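You operate a simulated robot arm through the tools that you are given. There is no shell and no other tool. Be economical: measure what you need, move in short steps, check, and stop when the job is done.

You are at the controls of a simulated robot arm. One attempt, no reset.

Task
Shake A5 and U3 till even; rack them in wells 4 and 6.
Fine: A5 goes in 4, U3 in 6; the other samples stay as they are. Set down upright: what you pick out.

The check looks at the end state, three seconds after you hand in, the way a careful person would. Anything else that was tipped, shoved, dropped, spilled or broken makes it a failure.

Robot
A 6-joint arm with a two-finger gripper, on a carriage that runs on a rail from [-0.029, -1.917] to [0.006, 0.423] (x, y) and turns from -117 to 215 degrees about z. Base frame: it is fixed where the carriage stands at the start and does not move with it; the origin is on the floor, on the carriage's upright axis, x ahead of it, y to its left, z up. Lengths are in m, angles in degrees, forces in N, time in s.
Its first joint turns from -166.0 to 166.0 degrees. Places, roughly: well 4 [0.7, -0.2, 0.9]; well 6 [0.7, -0.3, 0.9]. Payload 2.54 kg.
Tool frame: the origin (TCP) lies between the finger pads and is the grasp point; the fingertips stand 0.023 m ahead of it; z points along the fingers, y is the line along which they close. Largest opening 0.126 m; the body of the gripper starts 0.082 m behind the TCP.
Orientation is that of the tool frame in the base frame, as a unit quaternion [x, y, z, w]. With the fingers straight down and closing along the base's y, the tool's x points along the base's -x, its y along +y and its z along -z.

Tools
- The arm moves only by the tool play_rows. Its argument "plan" is a list of rows, each an object of numbers (a shift or turn left out is 0, a gripper value left out holds the last): "x", "y", "z": the shift along the tool's x, y, z in mm; "rx", "ry", "rz": the turn, a rotation vector about the tool's x, y, z in degrees; "grip": the opening, from 0 (shut) to 1 (fully open). In form: [{"x": .., "y": .., "z": .., "rx": .., "ry": .., "rz": .., "grip": ..}, ...]. A call has 1 to 8 rows; each row is the pose to reach, as a shift and turn from the pose commanded when the call began, along the tool's axes at that moment. A row lasts 0.2 s, in which the tool goes at most 0.05 m and 8.6 degrees; a call with a longer step from one row to the next is refused whole, and so is a gripper value outside its range. A pose out of reach is approached as far as the arm can. The call stops where the force on the tool passes 40 N (or 10 N more than at its start, if that is more) or the arm is blocked; 0.2 s more then pass. Each finger halts on what it meets, pressing with about 23 N; the grip force reading is that of the motor and also rises with nothing between the fingers. The clock runs only during rows and for 0.2 s after the last one: add rows that repeat a pose to give the fingers time. It gives the time, the measured TCP pose, the force on the tool (base axes), the opening and the grip force at its end, in the units of the frame above (readings bear some noise), with the torque about the TCP (base axes, N m) and any sound that the robot's microphone picked up, and new pictures: "show" is both (left out), scene, wrist or none.
- Cameras (640 x 400 px; columns grow to the right, rows downward): "scene" is now at [0.069, 0.1932, 1.6298]; the picture's right is [-0.10, -1.00, 0.00], its down [-0.52, 0.05, -0.85] and it looks along [0.85, -0.08, -0.53] (base axes); focal length 273 px, centre (320, 200). "wrist" rides on the gripper at [0.082, 0.014, -0.122] in the tool frame; the picture's right is [-0.17, 0.99, 0.00], its down [-0.79, -0.13, -0.60] and it looks along [-0.59, -0.10, 0.80] (tool axes); focal length 243 px, centre (320, 200). There is no depth. A picture from a camera that has moved, and an enlarged one, comes with that camera's place and axes in the base frame and with its lens.
- slide_trunk(by): slides the trunk up (or, below 0, down) by that many m; the arm and the scene camera ride with it, the base frame stays. It gives what a move gives, with no picture.
- roll_base(legs): drives the robot by 1 to 6 legs, each [ahead, left, turn to the left] in m, m and degrees, along the robot's own axes; the way and the turn of a leg run together, so that a leg with both is an arc; at most 1.5 m and 180 degrees a leg. The arm and the cameras ride along, it lands a little off, and it stops where it bumps. It keeps to its track: a leg is cut to what the track allows. It gives what a move gives, and a new picture of the scene camera.
- aim_head(pan, tilt): turns the head with the scene camera to pan (to the left, within 120 degrees either way) and tilt (down, from -29 to 69), counted from straight ahead of the robot. It gives what a move gives, and a new picture of the scene camera.
- zoom(camera, box): a new picture of the part [left, top, right, bottom] of that camera's present view, enlarged. The clock stands still meanwhile.
- finish_job(): hands the job in; it is judged then, once.

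Go step by step. Nothing tells you exact positions but the pictures and the camera data: compare them with the known pose of the tool, close in by small moves and look again before you grip or let go. The budget is 120 turns and 260 pictures, counting those below and the enlarged ones. Unless the task says otherwise, let go and move clear before handing in, and close with one line.

The tools are called after "Request:" as name(argument=value, ...) on one line, values as JSON. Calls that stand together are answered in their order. play_rows: Moves the arm, as the interface text tells. Its arguments: {"type":"object","properties":{"plan":{"type":"array"},"show":{"type":"string","enum":["both","scene","wrist","none"]}},"required":["plan"]} The other tools are called the same way: slide_trunk (by) slides the trunk up or down; roll_base (legs) drives the base; aim_head (pan, tilt) turns the head that bears the scene camera; zoom (camera, box) takes an enlarged picture of a part of a camera's view; finish_job () hands the job in.

At the start:

```text
time: 0.0
ee_pos: [0.425, 0.2125, 1.3589]
tool_rot: [0.0, 1.0, 0.001, -0.001]
force: [-0.7, 0.3, 0.0]
wrist_torque: [-0.01, -0.07, -0.01]
finger_gap: 0.1259
finger_force: 0.1
trunk travel left (down, up): [-0.425, 0.065]
robot x, y, heading: [0.0004, 0.002, -0.2]
head pan, tilt: [-5.5, 31.8]
```

scene: 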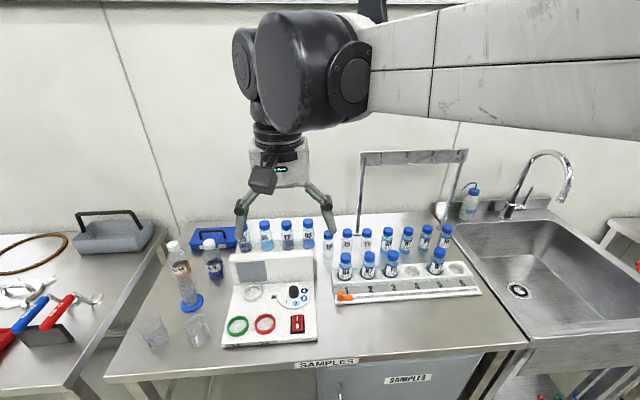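
wrist: 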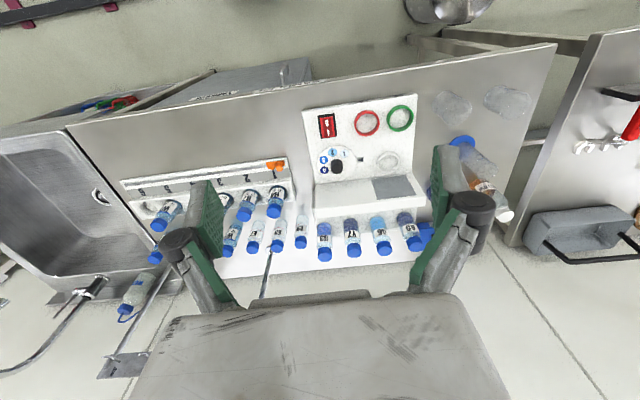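

I see a bench with a rack (wells 1–6), two rows of vials and a device that may be a mixer. I'll zoom to read the labels first.

Request:
zoom(camera="scene", box=[230, 210, 350, 285])

Request:
zoom(camera="scene", box=[320, 210, 490, 316])

Request:
zoom(camera="scene", box=[215, 250, 345, 350])

```text
5.33 times, centred on (290, 248) of scene
camera zoom: at [0.069, 0.1932, 1.6298], right [-0.1, -1.0, 0.0], down [-0.52, 0.05, -0.85], along [0.85, -0.08, -0.53], focal length 1457 px, centre (480, -53)
```

zoom: 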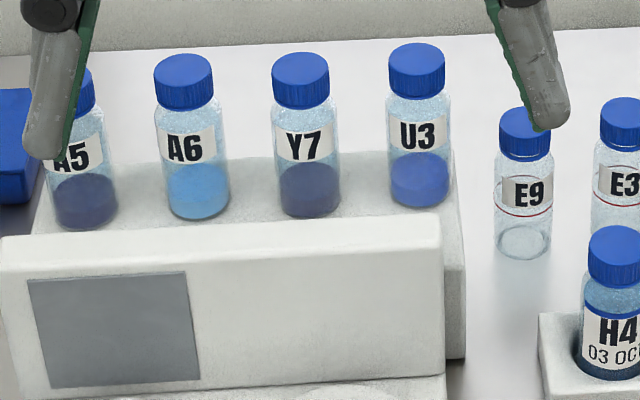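

```text
3.76 times, centred on (405, 263) of scene
camera zoom: at [0.069, 0.1932, 1.6298], right [-0.1, -1.0, 0.0], down [-0.52, 0.05, -0.85], along [0.85, -0.08, -0.53], focal length 1028 px, centre (0, -37)
```

zoom: 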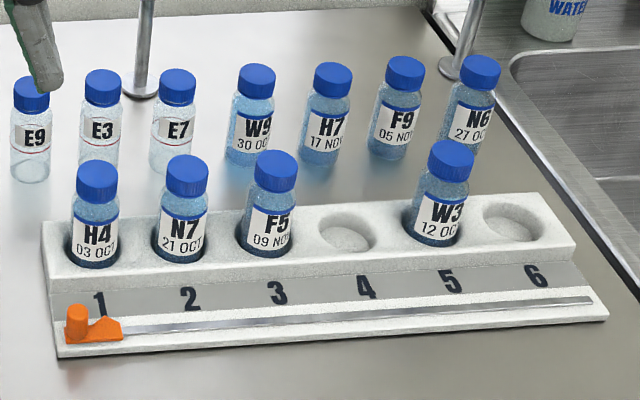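

```text
4.00 times, centred on (280, 300) of scene
camera zoom: at [0.069, 0.1932, 1.6298], right [-0.1, -1.0, 0.0], down [-0.52, 0.05, -0.85], along [0.85, -0.08, -0.53], focal length 1093 px, centre (480, -200)
```

zoom: 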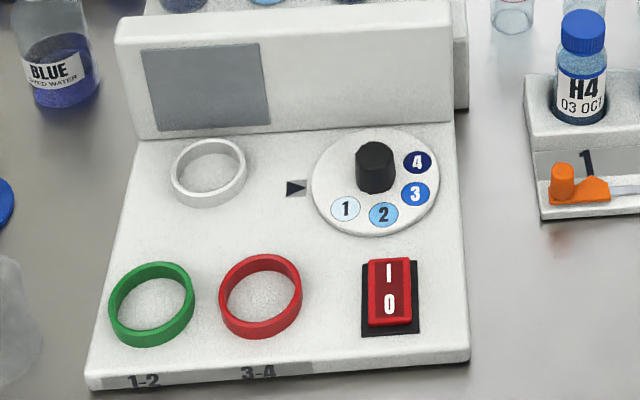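

The samples have settled. A5, A6, Y7 and U3 stand on a ledge behind the mixer panel, with U3's cap near (0.763, 0.166, 1.11) and A5's near (0.775, 0.364, 1.11). I'll turn the gripper so it closes along base x, moving it towards U3 as it turns, and then look again.

Request:
play_rows(plan=[{"x": -15, "y": -5, "rz": 8.5}, {"x": -30, "y": -10, "rz": 17}, {"x": -45, "y": -15, "rz": 25.5}, {"x": -60, "y": -20, "rz": 34}, {"x": -75, "y": -25, "rz": 42.5}, {"x": -90, "y": -30, "rz": 51}, {"x": -105, "y": -35, "rz": 59.5}, {"x": -120, "y": -40, "rz": 68}], show="both")

```text
time: 1.8
ee_pos: [0.5451, 0.1717, 1.3583]
tool_rot: [0.559, 0.829, 0.0, 0.001]
force: [0.1, 0.3, -0.2]
wrist_torque: [-0.04, 0.01, 0.01]
finger_gap: 0.126
finger_force: 0.1
trunk travel left (down, up): [-0.425, 0.065]
robot x, y, heading: [-0.0007, 0.002, -0.0]
head pan, tilt: [-5.5, 31.8]
camera scene: at [0.0691, 0.1932, 1.6297], right [-0.1, -1.0, 0.0], down [-0.53, 0.05, -0.85], along [0.85, -0.08, -0.53], focal length 273 px, centre (320, 200)
camera wrist: at [0.527, 0.2554, 1.4801], right [0.98, 0.21, 0.0], down [0.17, -0.78, 0.6], along [0.13, -0.58, -0.8], focal length 243 px, centre (320, 200)
```

scene: 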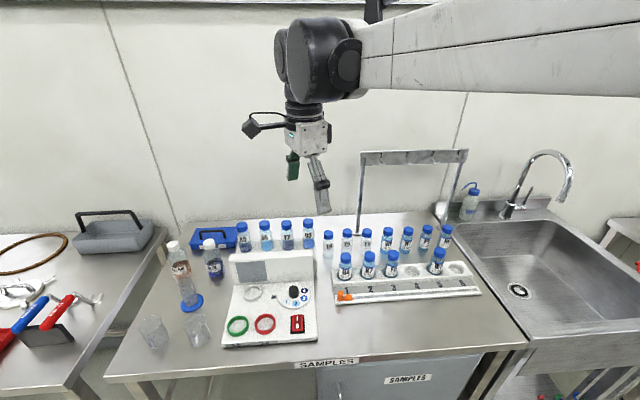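
wrist: 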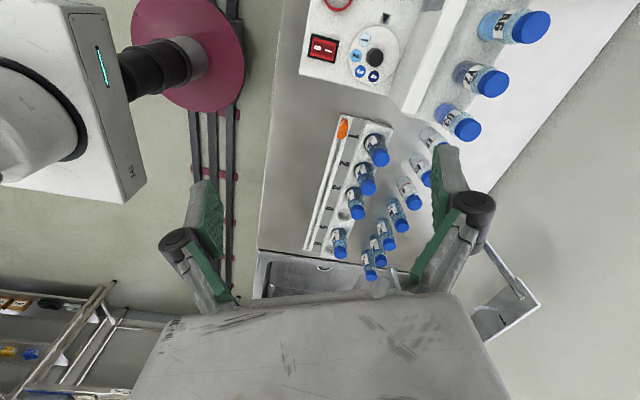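

I'll finish the quarter turn and close in on U3, with the camera on its +y side.

Request:
play_rows(plan=[{"x": -12, "y": 25, "rz": 7.5}, {"x": -24, "y": 50, "rz": 15}, {"x": -37, "y": 77, "rz": 22}, {"x": -37, "y": 77, "rz": 22}], show="none")

Request:
zoom(camera="scene", box=[220, 205, 350, 286])

Request:
zoom(camera="wrist", box=[200, 0, 600, 250])

```text
time: 2.8
ee_pos: [0.6319, 0.1685, 1.3613]
tool_rot: [0.708, 0.706, 0.0, 0.0]
force: [1.3, -0.5, -0.2]
wrist_torque: [0.0, 0.06, 0.01]
finger_gap: 0.1259
finger_force: 0.1
trunk travel left (down, up): [-0.425, 0.065]
robot x, y, heading: [-0.0011, -0.0014, -0.1]
head pan, tilt: [-5.5, 31.8]
```

```text
4.92 times, centred on (285, 246) of scene
camera zoom: at [0.0699, 0.1931, 1.6297], right [-0.1, -1.0, 0.0], down [-0.53, 0.05, -0.85], along [0.85, -0.08, -0.53], focal length 1345 px, centre (492, -24)
```

zoom: 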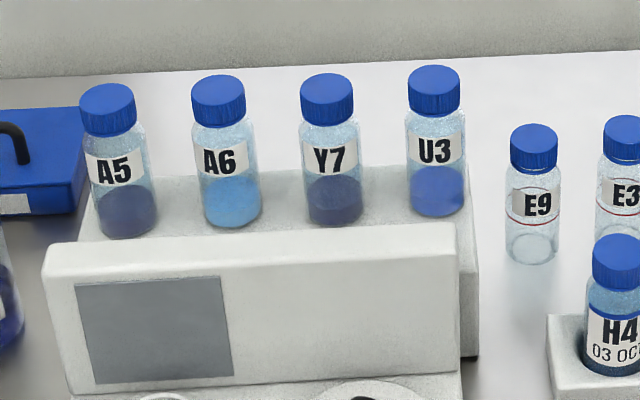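

```text
1.60 times, centred on (400, 125) of wrist
camera zoom: at [0.6461, 0.2515, 1.4828], right [0.99, -0.17, 0.0], down [-0.13, -0.79, 0.6], along [-0.1, -0.59, -0.8], focal length 388 px, centre (192, 320)
```

zoom: 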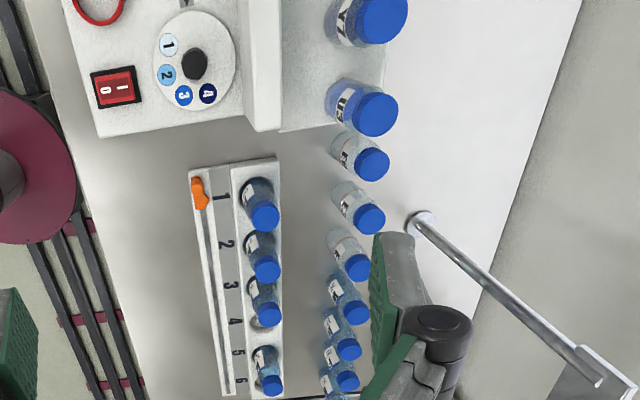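

Measured again, U3's cap top is near (0.797, 0.165, 1.10). I'll hover above it with the fingers part closed.

Request:
play_rows(plan=[{"x": -1, "y": 40, "z": 10, "grip": 0.6}, {"x": -2, "y": 80, "z": 30}, {"x": -3, "y": 120, "z": 60}, {"x": -3.5, "y": 163, "z": 85}, {"x": -3.5, "y": 163, "z": 120}, {"x": -3.5, "y": 163, "z": 120}], show="both")

Request:
zoom(camera="scene", box=[240, 150, 368, 270])

```text
time: 4.2
ee_pos: [0.7952, 0.1647, 1.2396]
tool_rot: [0.708, 0.707, -0.001, 0.0]
force: [-0.6, 0.7, -0.7]
wrist_torque: [0.02, -0.03, -0.07]
finger_gap: 0.0758
finger_force: 0.0
trunk travel left (down, up): [-0.425, 0.065]
robot x, y, heading: [0.0028, 0.0015, -0.3]
head pan, tilt: [-5.5, 31.8]
camera scene: at [0.0683, 0.1932, 1.6298], right [-0.1, -1.0, 0.0], down [-0.52, 0.05, -0.85], along [0.85, -0.08, -0.53], focal length 273 px, centre (320, 200)
camera wrist: at [0.8092, 0.2474, 1.3609], right [0.99, -0.17, 0.0], down [-0.13, -0.79, 0.6], along [-0.1, -0.59, -0.8], focal length 243 px, centre (320, 200)
```

scene: 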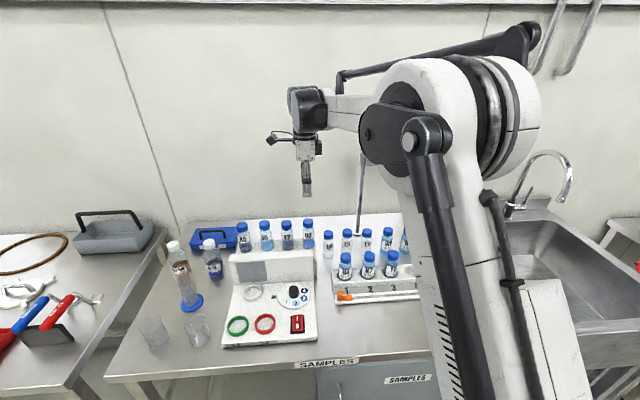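
wrist: 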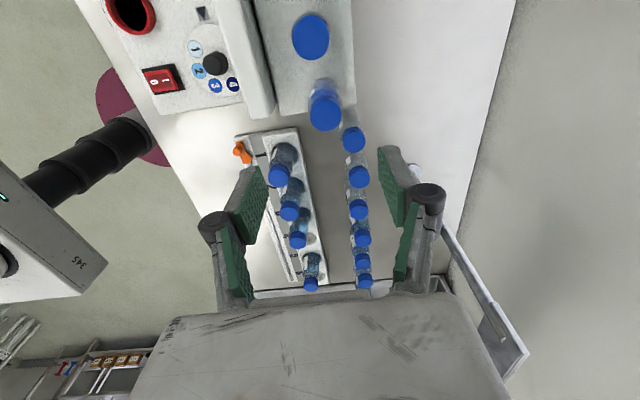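

```text
3.33 times, centred on (304, 210) of scene
camera zoom: at [0.0683, 0.1932, 1.6298], right [-0.1, -1.0, 0.0], down [-0.52, 0.05, -0.85], along [0.85, -0.08, -0.53], focal length 910 px, centre (373, 167)
```

zoom: 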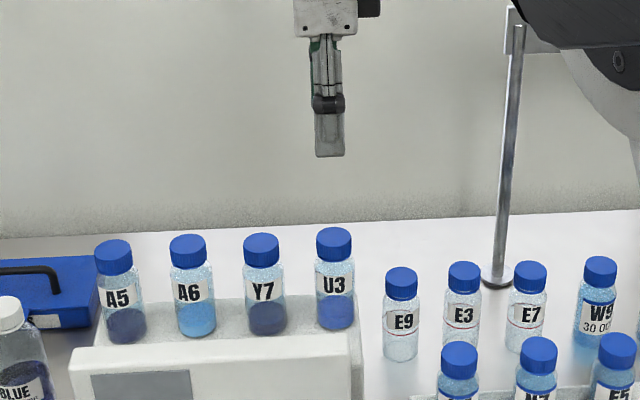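

The gripper is over U3, whose cap is near (0.80, 0.166, 1.097). I'll go down until the tips just pass the cap top, then check.

Request:
play_rows(plan=[{"y": 4, "z": 40, "x": 1}, {"y": 4, "z": 80, "x": 1}, {"y": 4, "z": 115, "x": 1}, {"y": 4, "z": 115, "x": 1}], show="wrist")

Request:
zoom(camera="scene", box=[240, 170, 368, 270])

```text
time: 5.2
ee_pos: [0.7951, 0.1654, 1.1205]
tool_rot: [0.707, 0.707, 0.0, 0.001]
force: [1.0, 0.7, -0.3]
wrist_torque: [0.01, 0.01, 0.01]
finger_gap: 0.0756
finger_force: 0.1
trunk travel left (down, up): [-0.425, 0.065]
robot x, y, heading: [-0.0007, -0.0023, 0.1]
head pan, tilt: [-5.5, 31.8]
camera wrist: at [0.8091, 0.2486, 1.242], right [0.99, -0.17, 0.0], down [-0.13, -0.79, 0.6], along [-0.1, -0.59, -0.8], focal length 243 px, centre (320, 200)
```

wrist: 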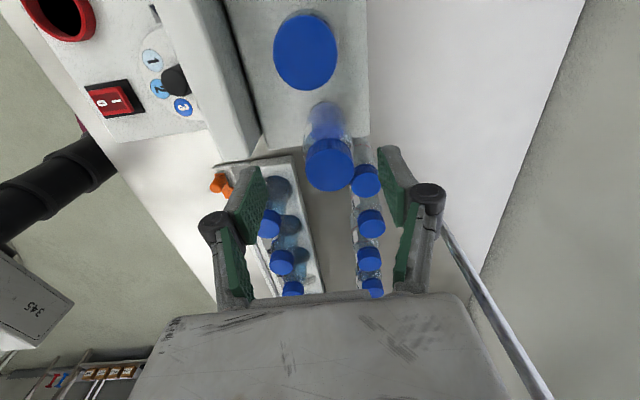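

```text
4.00 times, centred on (304, 220) of scene
camera zoom: at [0.0693, 0.1932, 1.6298], right [-0.1, -1.0, 0.0], down [-0.53, 0.05, -0.85], along [0.85, -0.08, -0.53], focal length 1093 px, centre (384, 120)
```

zoom: 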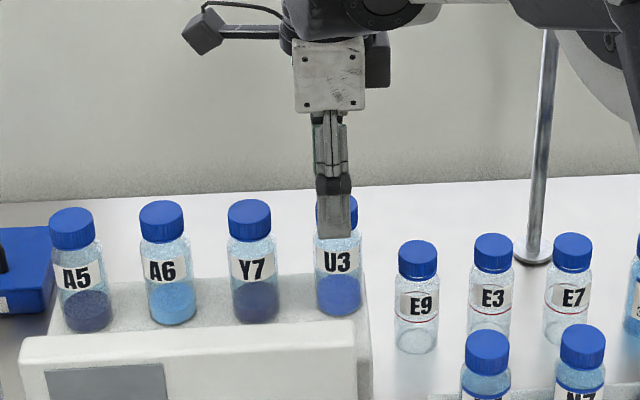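

U3 is lined up between the fingers, slightly off in x. I'll go down to grip height and close.

Request:
play_rows(plan=[{"y": 4, "x": -1, "z": 28}, {"y": 4, "x": -1, "z": 56}, {"y": 4, "x": -1, "z": 56, "grip": 0.25}, {"y": 4, "x": -1, "z": 56, "grip": 0.15}, {"y": 4, "x": -1, "z": 56, "grip": 0.15}, {"y": 4, "x": -1, "z": 56, "grip": 0.15}], show="wrist")

Request:
zoom(camera="scene", box=[240, 170, 368, 270])

```text
time: 6.6
ee_pos: [0.8017, 0.1633, 1.0656]
tool_rot: [0.707, 0.707, 0.0, -0.001]
force: [0.1, 1.0, 0.2]
wrist_torque: [0.03, 0.02, 0.01]
finger_gap: 0.0417
finger_force: 23.2
trunk travel left (down, up): [-0.425, 0.065]
robot x, y, heading: [-0.0021, 0.0018, 0.2]
head pan, tilt: [-5.5, 31.8]
camera wrist: at [0.8158, 0.2472, 1.1879], right [0.99, -0.17, 0.0], down [-0.13, -0.79, 0.6], along [-0.1, -0.59, -0.8], focal length 243 px, centre (320, 200)
```

wrist: 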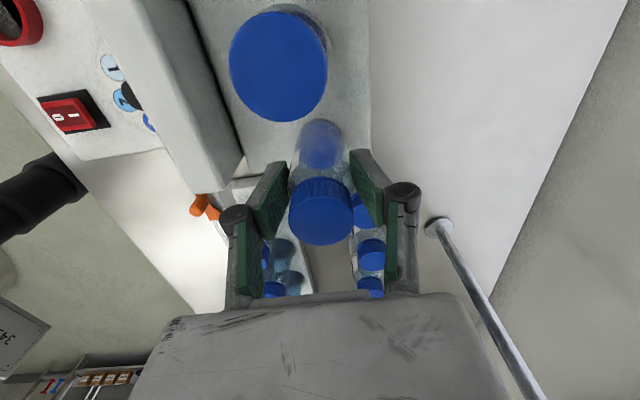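

```text
4.00 times, centred on (304, 220) of scene
camera zoom: at [0.0691, 0.1932, 1.6298], right [-0.1, -1.0, 0.0], down [-0.52, 0.05, -0.85], along [0.85, -0.08, -0.53], focal length 1093 px, centre (384, 120)
```

zoom: 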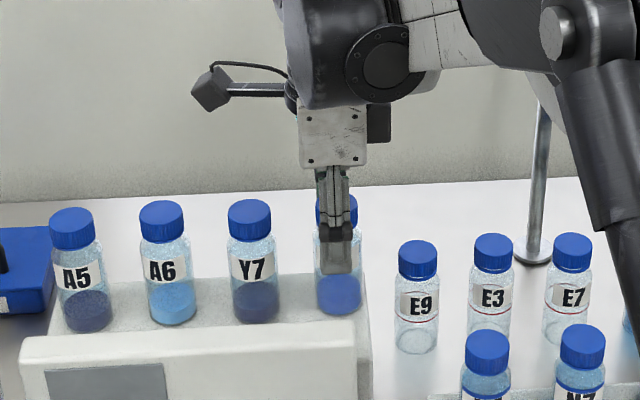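

U3 is gripped, with a 42 mm gap and 23 N. I'll lift it clear.

Request:
play_rows(plan=[{"z": -15}, {"z": -50}, {"z": -100}, {"z": -150}, {"z": -200}, {"z": -240}, {"z": -240, "y": -45}, {"z": -240, "y": -90}], show="both")

```text
time: 8.4
ee_pos: [0.7083, 0.1644, 1.3104]
tool_rot: [0.707, 0.707, 0.001, 0.001]
force: [-1.5, -0.6, 0.2]
wrist_torque: [0.01, -0.11, -0.03]
finger_gap: 0.0417
finger_force: 22.9
trunk travel left (down, up): [-0.425, 0.065]
robot x, y, heading: [-0.0017, -0.005, 0.1]
head pan, tilt: [-5.5, 31.8]
camera scene: at [0.0678, 0.193, 1.6299], right [-0.1, -1.0, 0.0], down [-0.52, 0.05, -0.85], along [0.85, -0.08, -0.53], focal length 273 px, centre (320, 200)
camera wrist: at [0.7228, 0.2476, 1.4325], right [0.99, -0.17, 0.0], down [-0.13, -0.79, 0.6], along [-0.1, -0.59, -0.8], focal length 243 px, centre (320, 200)
```

scene: 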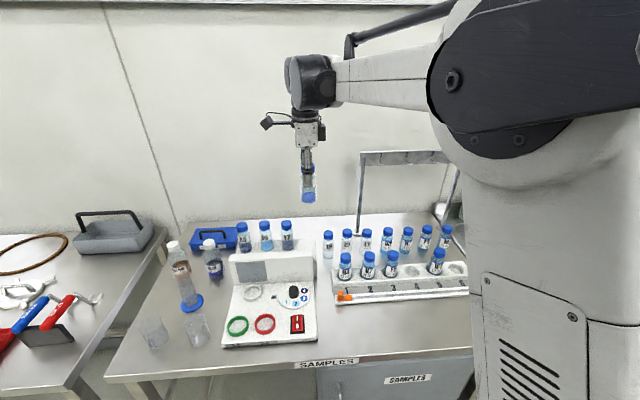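
wrist: 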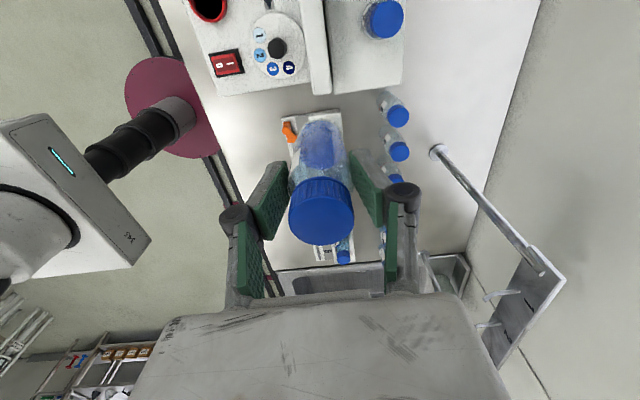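

The vial is held in free air. I'll shake it in quick up and down strokes.

Request:
play_rows(plan=[{"z": -48}, {"z": 0}, {"z": -48}, {"z": 0}, {"z": -48}, {"z": 0}, {"z": -48}, {"z": 0}], show="none")

Request:
zoom(camera="scene", box=[276, 150, 340, 210])

```text
time: 10.2
ee_pos: [0.7067, 0.1631, 1.3109]
tool_rot: [0.707, 0.707, 0.001, 0.0]
force: [-0.4, -0.1, -1.0]
wrist_torque: [0.01, -0.06, 0.02]
finger_gap: 0.0418
finger_force: 23.2
trunk travel left (down, up): [-0.425, 0.065]
robot x, y, heading: [-0.0011, -0.0005, 0.2]
head pan, tilt: [-5.5, 31.8]
```

```text
6.67 times, centred on (308, 180) of scene
camera zoom: at [0.0678, 0.193, 1.6298], right [-0.1, -1.0, 0.0], down [-0.52, 0.05, -0.85], along [0.85, -0.08, -0.53], focal length 1821 px, centre (400, 333)
```

zoom: 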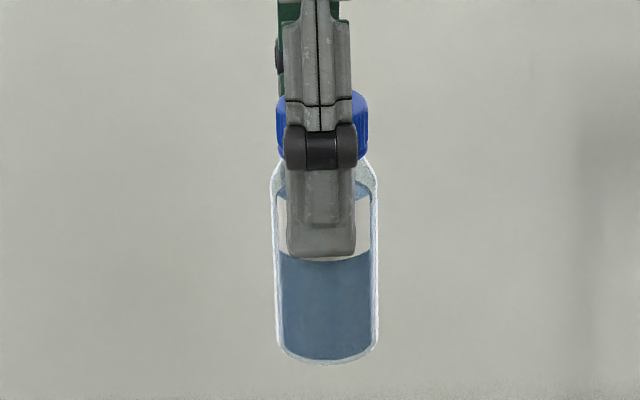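

The contents already look much more uniform. I'll shake once more and compare.

Request:
play_rows(plan=[{"z": -48}, {"z": 0}, {"z": -48}, {"z": 0}, {"z": -48}, {"z": 0}, {"z": -48}, {"z": 0}], show="none")

Request:
zoom(camera="scene", box=[276, 150, 340, 210])

Request:
zoom(camera="wrist", box=[240, 80, 400, 260])

```text
time: 12.0
ee_pos: [0.7116, 0.1638, 1.3071]
tool_rot: [0.707, 0.707, 0.0, 0.001]
force: [-1.4, 0.2, 0.0]
wrist_torque: [-0.02, -0.08, 0.01]
finger_gap: 0.0417
finger_force: 22.5
trunk travel left (down, up): [-0.425, 0.065]
robot x, y, heading: [0.0009, -0.0007, 0.2]
head pan, tilt: [-5.5, 31.8]
```

```text
6.67 times, centred on (308, 180) of scene
camera zoom: at [0.0675, 0.193, 1.6298], right [-0.1, -1.0, 0.0], down [-0.52, 0.05, -0.85], along [0.85, -0.08, -0.53], focal length 1821 px, centre (400, 333)
```

zoom: 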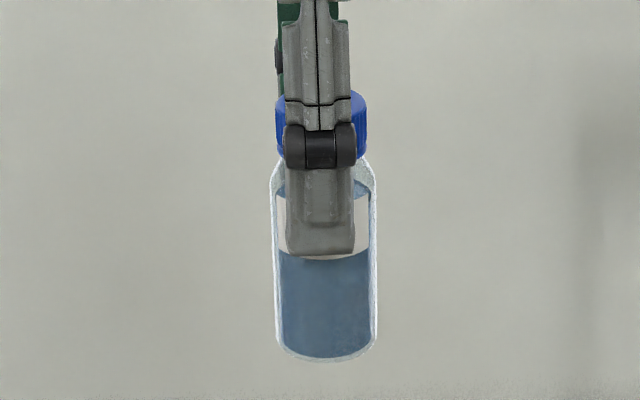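

```text
2.22 times, centred on (320, 170) of wrist
camera zoom: at [0.7254, 0.2465, 1.4289], right [0.99, -0.17, 0.0], down [-0.13, -0.79, 0.6], along [-0.1, -0.59, -0.8], focal length 539 px, centre (320, 267)
```

zoom: 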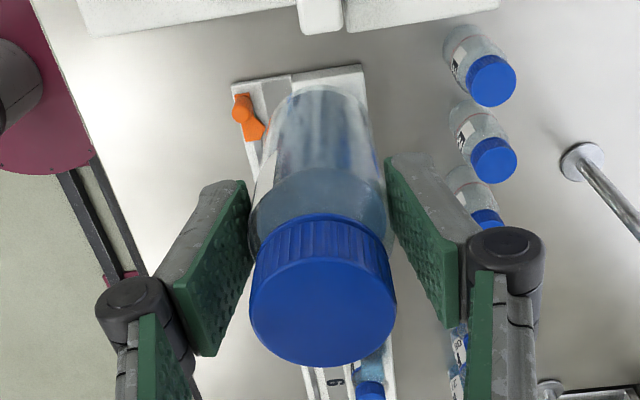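

The wrist view still shows streaks, so I'll shake harder and compare the same view.

Request:
play_rows(plan=[{"z": -48}, {"z": 0}, {"z": -48}, {"z": 0}, {"z": -48}, {"z": 0}, {"z": -48}, {"z": 0}], show="none")

Request:
play_rows(plan=[{"z": -48}, {"z": 0}, {"z": -48}, {"z": 0}, {"z": -48}, {"z": 0}, {"z": -48}, {"z": 0}], show="none")

Request:
zoom(camera="wrist", box=[240, 80, 400, 260])

Request:
zoom(camera="scene", box=[276, 150, 340, 210])

```text
time: 13.8
ee_pos: [0.7068, 0.1627, 1.3097]
tool_rot: [0.707, 0.707, 0.0, 0.0]
force: [-1.4, -0.7, -1.2]
wrist_torque: [-0.02, -0.04, -0.03]
finger_gap: 0.0417
finger_force: 23.8
trunk travel left (down, up): [-0.425, 0.065]
robot x, y, heading: [-0.0028, -0.0011, 0.2]
head pan, tilt: [-5.5, 31.8]
```

```text
time: 15.6
ee_pos: [0.7091, 0.1594, 1.3126]
tool_rot: [0.707, 0.707, 0.001, 0.001]
force: [0.0, -0.4, -0.2]
wrist_torque: [0.0, -0.06, 0.01]
finger_gap: 0.0415
finger_force: 23.5
trunk travel left (down, up): [-0.425, 0.065]
robot x, y, heading: [0.0008, -0.0044, -0.2]
head pan, tilt: [-5.5, 31.8]
```

```text
2.22 times, centred on (320, 170) of wrist
camera zoom: at [0.7223, 0.2428, 1.4332], right [0.99, -0.17, 0.0], down [-0.13, -0.79, 0.6], along [-0.1, -0.59, -0.8], focal length 539 px, centre (320, 267)
```

zoom: 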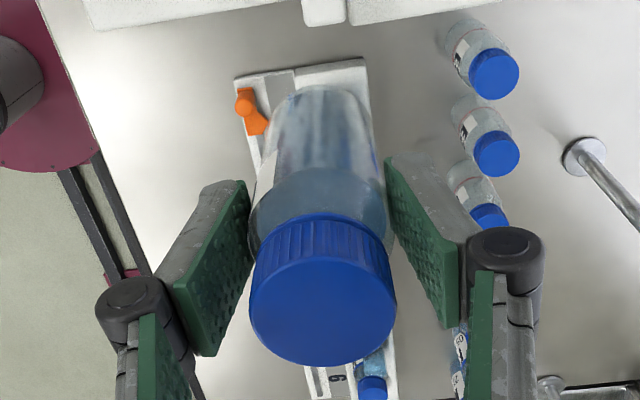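

```text
6.67 times, centred on (308, 180) of scene
camera zoom: at [0.0677, 0.193, 1.6298], right [-0.1, -1.0, 0.0], down [-0.52, 0.05, -0.85], along [0.85, -0.08, -0.53], focal length 1821 px, centre (400, 333)
```

zoom: 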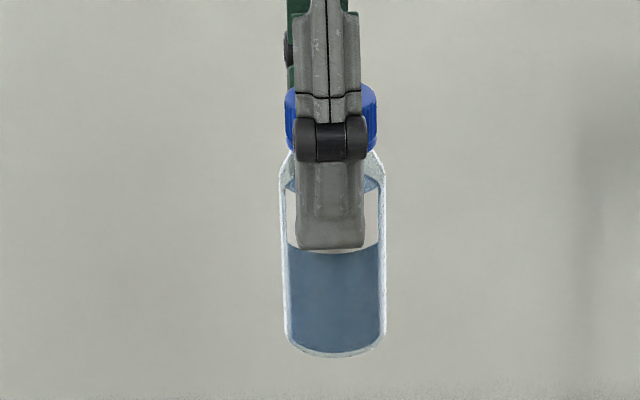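

The picture hasn't changed, so U3 is evenly mixed and the streaks are refraction. I'll carry it towards the rack, stopping short to look at the wells.

Request:
play_rows(plan=[{"x": -40}, {"x": -80}, {"x": -120}, {"x": -160}, {"x": -200}, {"x": -240}, {"x": -280}, {"x": -280}], show="both")

```text
time: 17.4
ee_pos: [0.7095, -0.1166, 1.3082]
tool_rot: [0.707, 0.707, 0.0, 0.0]
force: [-0.1, -0.1, -1.9]
wrist_torque: [0.04, 0.0, -0.01]
finger_gap: 0.0416
finger_force: 23.2
trunk travel left (down, up): [-0.425, 0.065]
robot x, y, heading: [-0.0033, -0.0004, 0.1]
head pan, tilt: [-5.5, 31.8]
camera scene: at [0.0692, 0.193, 1.6298], right [-0.09, -1.0, 0.0], down [-0.53, 0.05, -0.85], along [0.85, -0.08, -0.53], focal length 273 px, centre (320, 200)
camera wrist: at [0.7237, -0.0343, 1.4295], right [0.99, -0.17, 0.0], down [-0.13, -0.79, 0.6], along [-0.1, -0.59, -0.8], focal length 243 px, centre (320, 200)
```

scene: 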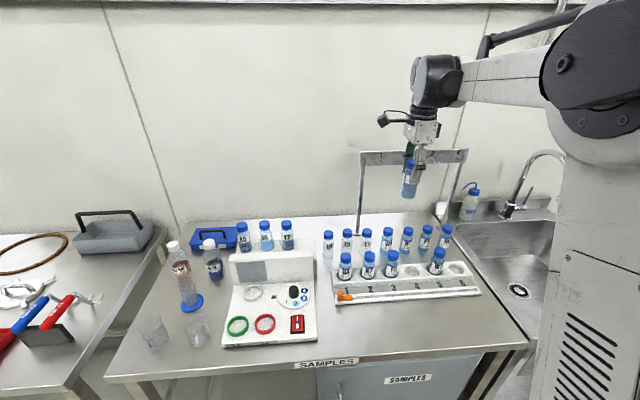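
wrist: 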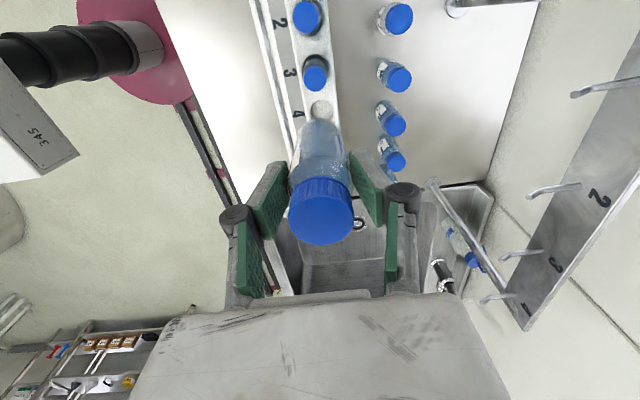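

Well 4 comes out near (0.70, -0.18), with the rack top at about 0.935. I'll zoom on wells 4 and 6 for accuracy.

Request:
zoom(camera="scene", box=[390, 245, 490, 307])

Request:
zoom(camera="scene", box=[320, 210, 490, 316])

```text
6.40 times, centred on (440, 276) of scene
camera zoom: at [0.0692, 0.193, 1.6298], right [-0.09, -1.0, 0.0], down [-0.53, 0.05, -0.85], along [0.85, -0.08, -0.53], focal length 1748 px, centre (-448, -286)
```

zoom: 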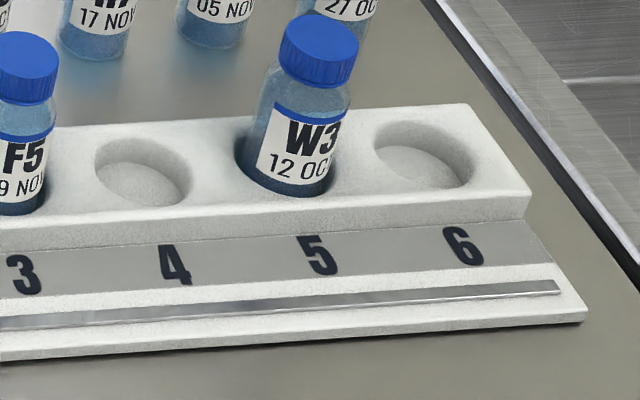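

```text
3.76 times, centred on (405, 263) of scene
camera zoom: at [0.0692, 0.193, 1.6298], right [-0.09, -1.0, 0.0], down [-0.53, 0.05, -0.85], along [0.85, -0.08, -0.53], focal length 1028 px, centre (0, -37)
```

zoom: 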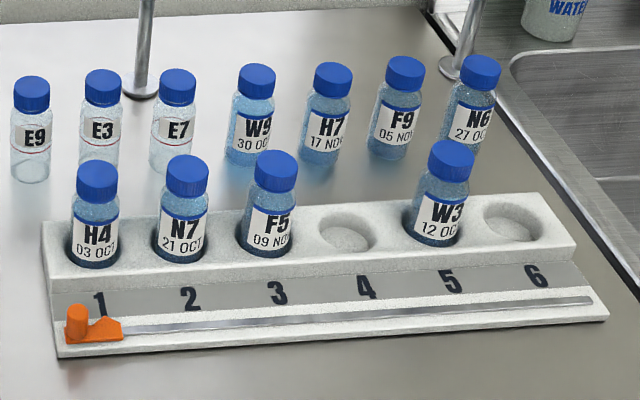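

Well 6 is near (0.697, -0.335) and well 4 near (0.698, -0.181), both about 51 mm wide. I'll hover above well 6.

Request:
play_rows(plan=[{"x": -44, "y": -3}, {"x": -88, "y": -6}, {"x": -132, "y": -9}, {"x": -176, "y": -12}, {"x": -218, "y": -12}, {"x": -218, "y": -12, "z": 45}, {"x": -218, "y": -12, "z": 90}, {"x": -218, "y": -12, "z": 130}], show="both")

Request:
zoom(camera="wrist", box=[220, 0, 420, 260])

Request:
zoom(camera="scene", box=[390, 185, 510, 307])

```text
time: 19.2
ee_pos: [0.6996, -0.3343, 1.1804]
tool_rot: [0.707, 0.707, 0.0, -0.001]
force: [0.6, -0.4, -0.3]
wrist_torque: [0.01, -0.03, 0.02]
finger_gap: 0.0418
finger_force: 22.8
trunk travel left (down, up): [-0.425, 0.065]
robot x, y, heading: [0.0022, 0.0029, 0.0]
head pan, tilt: [-5.5, 31.8]
camera scene: at [0.0692, 0.1929, 1.6298], right [-0.1, -1.0, 0.0], down [-0.53, 0.05, -0.85], along [0.85, -0.08, -0.53], focal length 273 px, centre (320, 200)
camera wrist: at [0.7136, -0.2519, 1.302], right [0.99, -0.17, 0.0], down [-0.13, -0.79, 0.6], along [-0.1, -0.59, -0.8], focal length 243 px, centre (320, 200)
```

scene: 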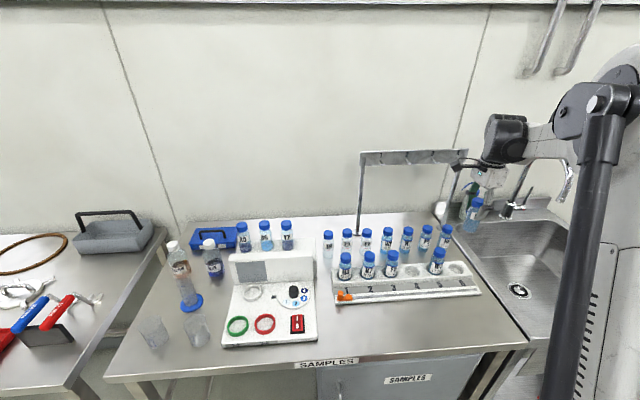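
wrist: 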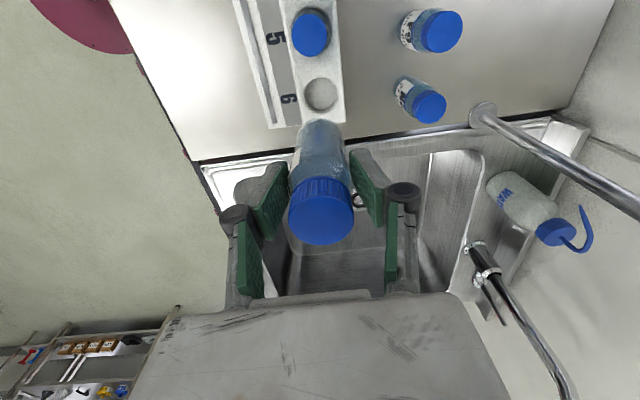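

```text
1.54 times, centred on (320, 130) of wrist
camera zoom: at [0.7136, -0.2519, 1.302], right [0.99, -0.17, 0.0], down [-0.13, -0.79, 0.6], along [-0.1, -0.59, -0.8], focal length 373 px, centre (320, 308)
```

zoom: 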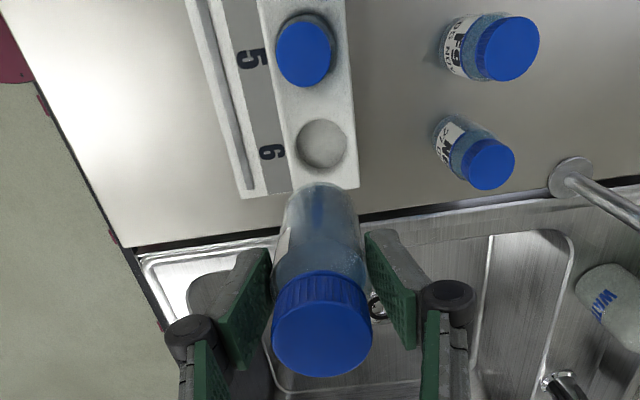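

```text
3.28 times, centred on (450, 246) of scene
camera zoom: at [0.0692, 0.1929, 1.6298], right [-0.1, -1.0, 0.0], down [-0.53, 0.05, -0.85], along [0.85, -0.08, -0.53], focal length 896 px, centre (-106, 49)
```

zoom: 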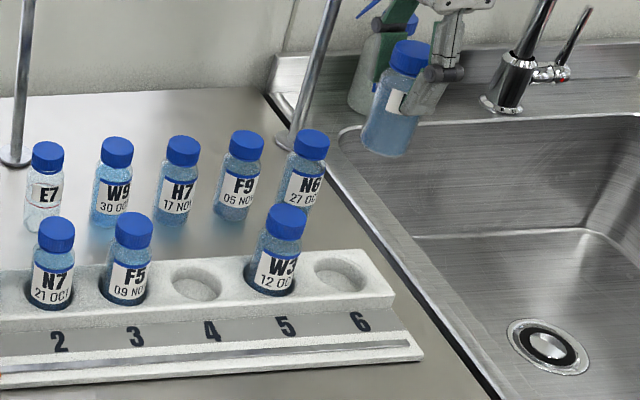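

Both cameras put well 6 at about (0.699, -0.336). The vial seems to sit about 2 mm towards +y of the tool centre, so I'll correct for that and go down until it's just above the rack.

Request:
play_rows(plan=[{"x": -3, "y": 0, "z": 40}, {"x": -3, "y": 0, "z": 80}, {"x": -3, "y": 0, "z": 122}, {"x": -3, "y": 0, "z": 122}], show="none")

Request:
zoom(camera="wrist", box=[220, 60, 420, 260])

Request:
zoom(camera="scene", box=[410, 205, 510, 297])

```text
time: 20.2
ee_pos: [0.6969, -0.3377, 1.0581]
tool_rot: [0.707, 0.707, 0.0, 0.0]
force: [-0.5, -0.4, -1.8]
wrist_torque: [-0.02, 0.0, 0.02]
finger_gap: 0.0417
finger_force: 23.3
trunk travel left (down, up): [-0.425, 0.065]
robot x, y, heading: [0.0007, -0.0018, 0.1]
head pan, tilt: [-5.5, 31.8]
```

```text
2.00 times, centred on (320, 160) of wrist
camera zoom: at [0.7118, -0.2541, 1.1798], right [0.99, -0.17, 0.0], down [-0.13, -0.79, 0.6], along [-0.1, -0.59, -0.8], focal length 485 px, centre (320, 280)
```

zoom: 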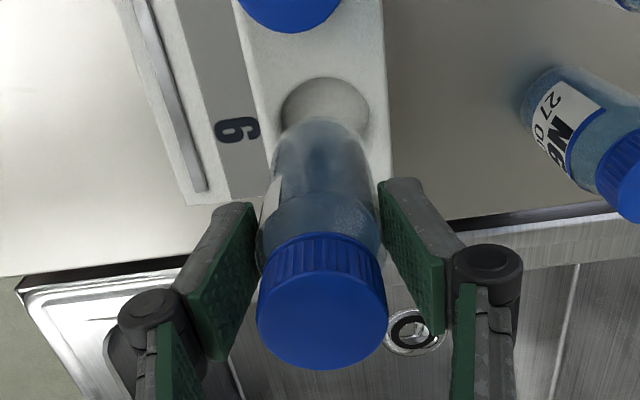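

```text
4.35 times, centred on (460, 251) of scene
camera zoom: at [0.0695, 0.193, 1.6298], right [-0.1, -1.0, 0.0], down [-0.53, 0.05, -0.85], along [0.85, -0.08, -0.53], focal length 1188 px, centre (-289, -22)
```

zoom: 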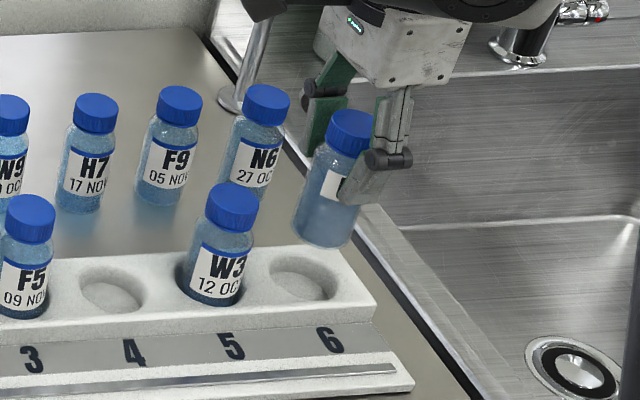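

The vial is hanging upright, and the scene picture predicts it will land centred in well 6 to within about 2 mm. I'll go down in small steps and check at the rim.

Request:
play_rows(plan=[{"y": 1, "z": 12}, {"y": 1, "z": 24}, {"y": 1, "z": 33}, {"y": 1, "z": 33}], show="none")

Request:
zoom(camera="wrist", box=[240, 60, 400, 220])

Request:
zoom(camera="scene", box=[430, 220, 500, 290])

```text
time: 21.2
ee_pos: [0.7015, -0.3373, 1.0228]
tool_rot: [0.707, 0.707, 0.0, 0.0]
force: [0.6, 0.2, -1.1]
wrist_torque: [0.03, 0.01, -0.02]
finger_gap: 0.0417
finger_force: 22.8
trunk travel left (down, up): [-0.425, 0.065]
robot x, y, heading: [0.001, -0.0018, -0.1]
head pan, tilt: [-5.5, 31.8]
```

```text
2.50 times, centred on (320, 140) of wrist
camera zoom: at [0.7139, -0.2539, 1.1445], right [0.99, -0.17, 0.0], down [-0.13, -0.79, 0.6], along [-0.1, -0.59, -0.8], focal length 606 px, centre (320, 350)
```

zoom: 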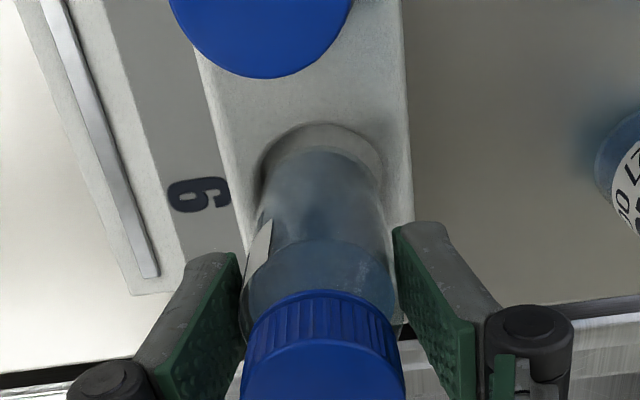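

```text
5.71 times, centred on (465, 255) of scene
camera zoom: at [0.0693, 0.1931, 1.6298], right [-0.1, -1.0, 0.0], down [-0.53, 0.05, -0.85], along [0.85, -0.08, -0.53], focal length 1561 px, centre (-509, -114)
```

zoom: 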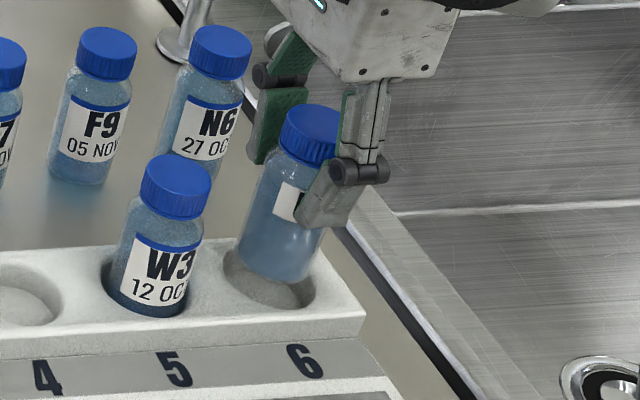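

It's aligned, with the bottom about at rim level. I'll lower it gently until it seats.

Request:
play_rows(plan=[{"x": -0.5, "y": -1, "z": 7}, {"x": -0.5, "y": -1, "z": 14}, {"x": -0.5, "y": -1, "z": 19}, {"x": -0.5, "y": -1, "z": 23}, {"x": -0.5, "y": -1, "z": 27}, {"x": -0.5, "y": -1, "z": 30}], show="none")

Request:
zoom(camera="wrist", box=[240, 60, 400, 220])

Request:
zoom(camera="scene", box=[430, 220, 500, 290])

```text
time: 22.6
ee_pos: [0.6989, -0.3387, 0.993]
tool_rot: [0.707, 0.707, 0.0, 0.0]
force: [0.0, -0.8, -0.4]
wrist_torque: [0.0, 0.0, 0.0]
finger_gap: 0.0417
finger_force: 23.1
trunk travel left (down, up): [-0.425, 0.065]
robot x, y, heading: [-0.0015, 0.0017, -0.2]
head pan, tilt: [-5.5, 31.8]
```

```text
2.50 times, centred on (320, 140) of wrist
camera zoom: at [0.713, -0.2548, 1.114], right [0.99, -0.17, 0.0], down [-0.13, -0.79, 0.6], along [-0.1, -0.59, -0.8], focal length 606 px, centre (320, 350)
```

zoom: 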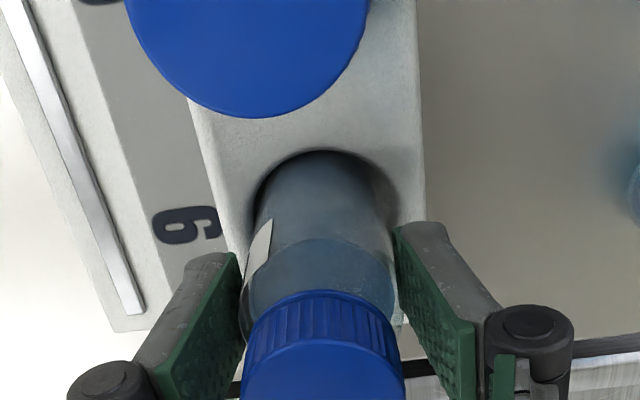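

```text
5.71 times, centred on (465, 255) of scene
camera zoom: at [0.0692, 0.1931, 1.6298], right [-0.1, -1.0, 0.0], down [-0.52, 0.05, -0.85], along [0.85, -0.08, -0.53], focal length 1561 px, centre (-509, -114)
```

zoom: 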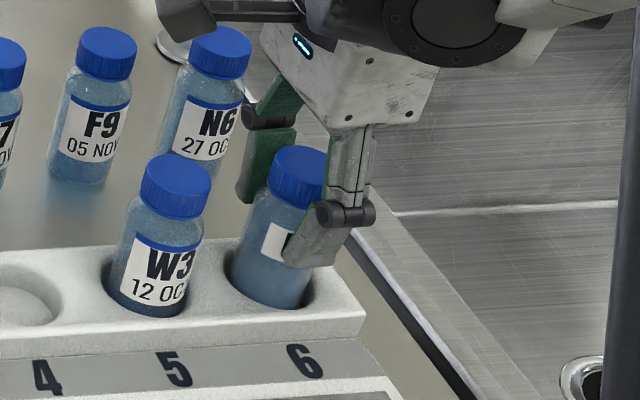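

It's inside the well and almost seated. I'll lower it a few more millimetres until I feel contact.

Request:
play_rows(plan=[{"z": 2}, {"z": 4}, {"z": 6}, {"z": 8}, {"z": 10}, {"z": 12}], show="none")

Request:
zoom(camera="scene", box=[430, 220, 500, 290])

```text
time: 24.0
ee_pos: [0.6982, -0.3388, 0.9816]
tool_rot: [0.708, 0.707, 0.0, -0.001]
force: [0.6, -1.2, 17.8]
wrist_torque: [-0.11, 0.02, 0.03]
finger_gap: 0.0417
finger_force: 23.5
trunk travel left (down, up): [-0.425, 0.065]
robot x, y, heading: [0.0016, -0.0015, -0.1]
head pan, tilt: [-5.5, 31.8]
```

```text
5.71 times, centred on (465, 255) of scene
camera zoom: at [0.0678, 0.1937, 1.6298], right [-0.1, -1.0, 0.0], down [-0.52, 0.05, -0.85], along [0.85, -0.08, -0.53], focal length 1561 px, centre (-509, -114)
```

zoom: 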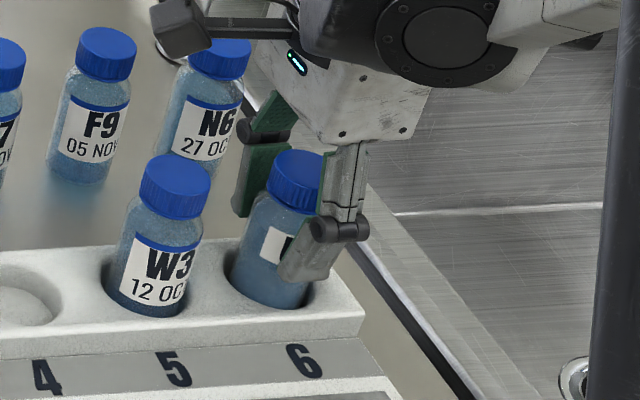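

The vial is seated, with a contact force of 18 N. I'll ease the pressure, open to about 75 mm and go straight up.

Request:
play_rows(plan=[{"z": -1}, {"z": -1, "grip": 0.4}, {"z": -1, "grip": 0.6}, {"z": -1, "grip": 0.6}, {"z": -1, "grip": 0.6}, {"z": -30}, {"z": -70}, {"z": -110}], show="wrist")

Request:
zoom(camera="scene", box=[400, 200, 500, 290])

```text
time: 25.8
ee_pos: [0.7003, -0.3369, 1.0908]
tool_rot: [0.707, 0.707, 0.0, 0.0]
force: [0.2, -1.0, -0.1]
wrist_torque: [0.01, -0.01, 0.01]
finger_gap: 0.0757
finger_force: 0.1
trunk travel left (down, up): [-0.425, 0.065]
robot x, y, heading: [0.0001, 0.001, -0.3]
head pan, tilt: [-5.5, 31.8]
camera wrist: at [0.7138, -0.2533, 1.2123], right [0.99, -0.17, 0.0], down [-0.13, -0.79, 0.6], along [-0.1, -0.59, -0.8], focal length 243 px, centre (320, 200)
```

wrist: 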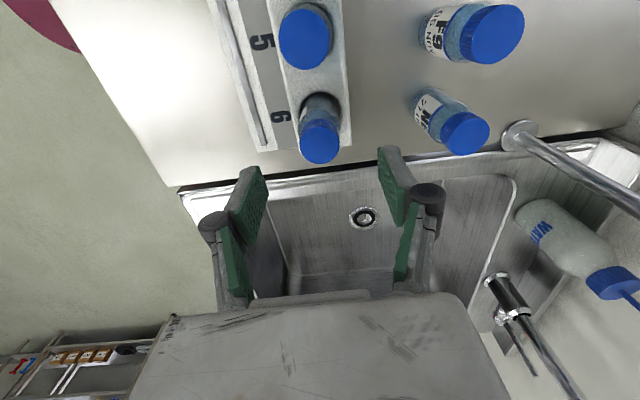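

```text
4.44 times, centred on (450, 245) of scene
camera zoom: at [0.0691, 0.1932, 1.6298], right [-0.1, -1.0, 0.0], down [-0.52, 0.05, -0.85], along [0.85, -0.08, -0.53], focal length 1214 px, centre (-258, 0)
```

zoom: 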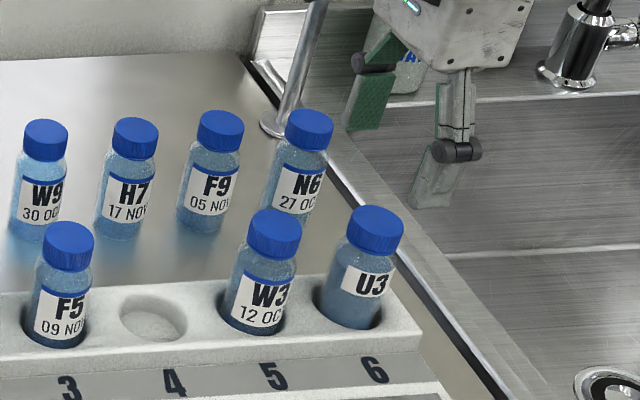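

U3 stands in well 6, upright and even. Next is A5, whose cap I put near (0.805, 0.377, 1.097). I'll go up and over to it.

Request:
play_rows(plan=[{"z": -50}, {"z": -100}, {"z": -150}, {"z": -180, "x": 30}, {"z": -180, "x": 80}, {"z": -180, "x": 130}, {"z": -180, "x": 180}, {"z": -180, "x": 230}], show="none")

Request:
play_rows(plan=[{"x": 50}, {"x": 100}, {"x": 150}, {"x": 200}, {"x": 250}, {"x": 300}, {"x": 350}, {"x": 350}], show="none")

Request:
play_rows(plan=[{"x": 50, "y": 10}, {"x": 100, "y": 20}, {"x": 130, "y": 55}, {"x": 133, "y": 103}, {"x": 133, "y": 103, "z": 25}, {"x": 133, "y": 103, "z": 25}], show="both")

Request:
zoom(camera="scene", box=[200, 150, 328, 270])

```text
time: 27.6
ee_pos: [0.6986, -0.1093, 1.2685]
tool_rot: [0.706, 0.708, 0.0, 0.0]
force: [0.5, 0.5, -0.2]
wrist_torque: [0.01, -0.01, -0.01]
finger_gap: 0.0756
finger_force: 0.0
trunk travel left (down, up): [-0.425, 0.065]
robot x, y, heading: [0.0008, 0.002, -0.1]
head pan, tilt: [-5.5, 31.8]
```

```text
time: 29.4
ee_pos: [0.6984, 0.2436, 1.2741]
tool_rot: [0.707, 0.707, 0.0, 0.0]
force: [-0.1, 0.6, 0.2]
wrist_torque: [-0.03, -0.03, 0.02]
finger_gap: 0.0758
finger_force: 0.0
trunk travel left (down, up): [-0.425, 0.065]
robot x, y, heading: [-0.0012, -0.0027, 0.2]
head pan, tilt: [-5.5, 31.8]
```

```text
refused: row 1 steps farther than a row can; nothing moved
```

```text
3.33 times, centred on (264, 210) of scene
camera zoom: at [0.0691, 0.1934, 1.6297], right [-0.1, -1.0, 0.0], down [-0.52, 0.05, -0.85], along [0.85, -0.08, -0.53], focal length 910 px, centre (507, 167)
```

zoom: 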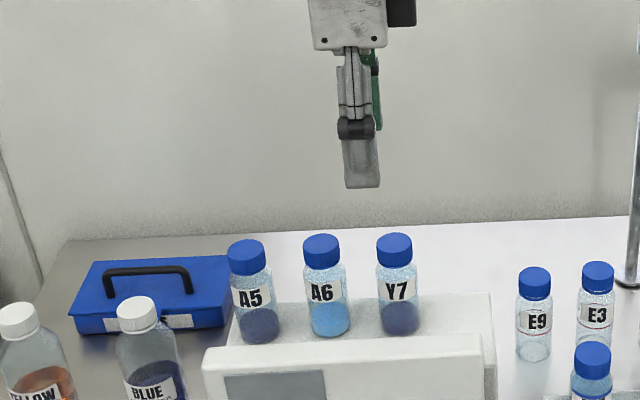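

One row's step was slightly too long, so I'll repeat that move with smaller steps.

Request:
play_rows(plan=[{"x": 45, "y": 10}, {"x": 90, "y": 20}, {"x": 125, "y": 55}, {"x": 133, "y": 103}, {"x": 133, "y": 103, "z": 25}, {"x": 133, "y": 103, "z": 25}], show="wrist")

Request:
zoom(camera="scene", box=[200, 150, 328, 270])

```text
time: 30.8
ee_pos: [0.7996, 0.3738, 1.2463]
tool_rot: [0.707, 0.708, 0.0, -0.001]
force: [-0.1, 0.2, 0.9]
wrist_torque: [0.0, -0.08, -0.02]
finger_gap: 0.0755
finger_force: 0.1
trunk travel left (down, up): [-0.425, 0.065]
robot x, y, heading: [0.0, 0.0, -0.2]
head pan, tilt: [-5.5, 31.8]
camera wrist: at [0.8136, 0.4567, 1.3677], right [0.99, -0.17, 0.0], down [-0.13, -0.79, 0.6], along [-0.1, -0.59, -0.8], focal length 243 px, centre (320, 200)
```

wrist: 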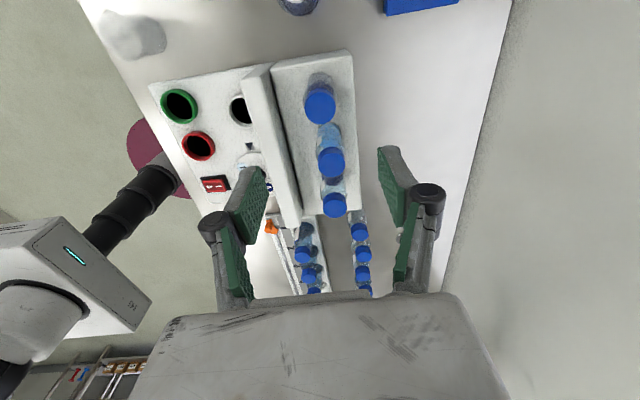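

```text
3.33 times, centred on (264, 210) of scene
camera zoom: at [0.0682, 0.1931, 1.6298], right [-0.1, -1.0, 0.0], down [-0.52, 0.05, -0.85], along [0.85, -0.08, -0.53], focal length 910 px, centre (507, 167)
```

zoom: 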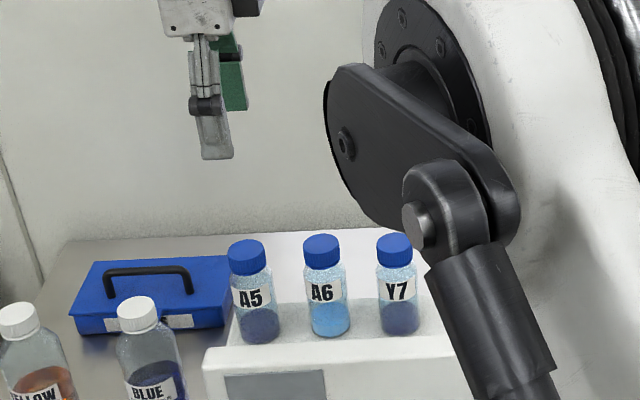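

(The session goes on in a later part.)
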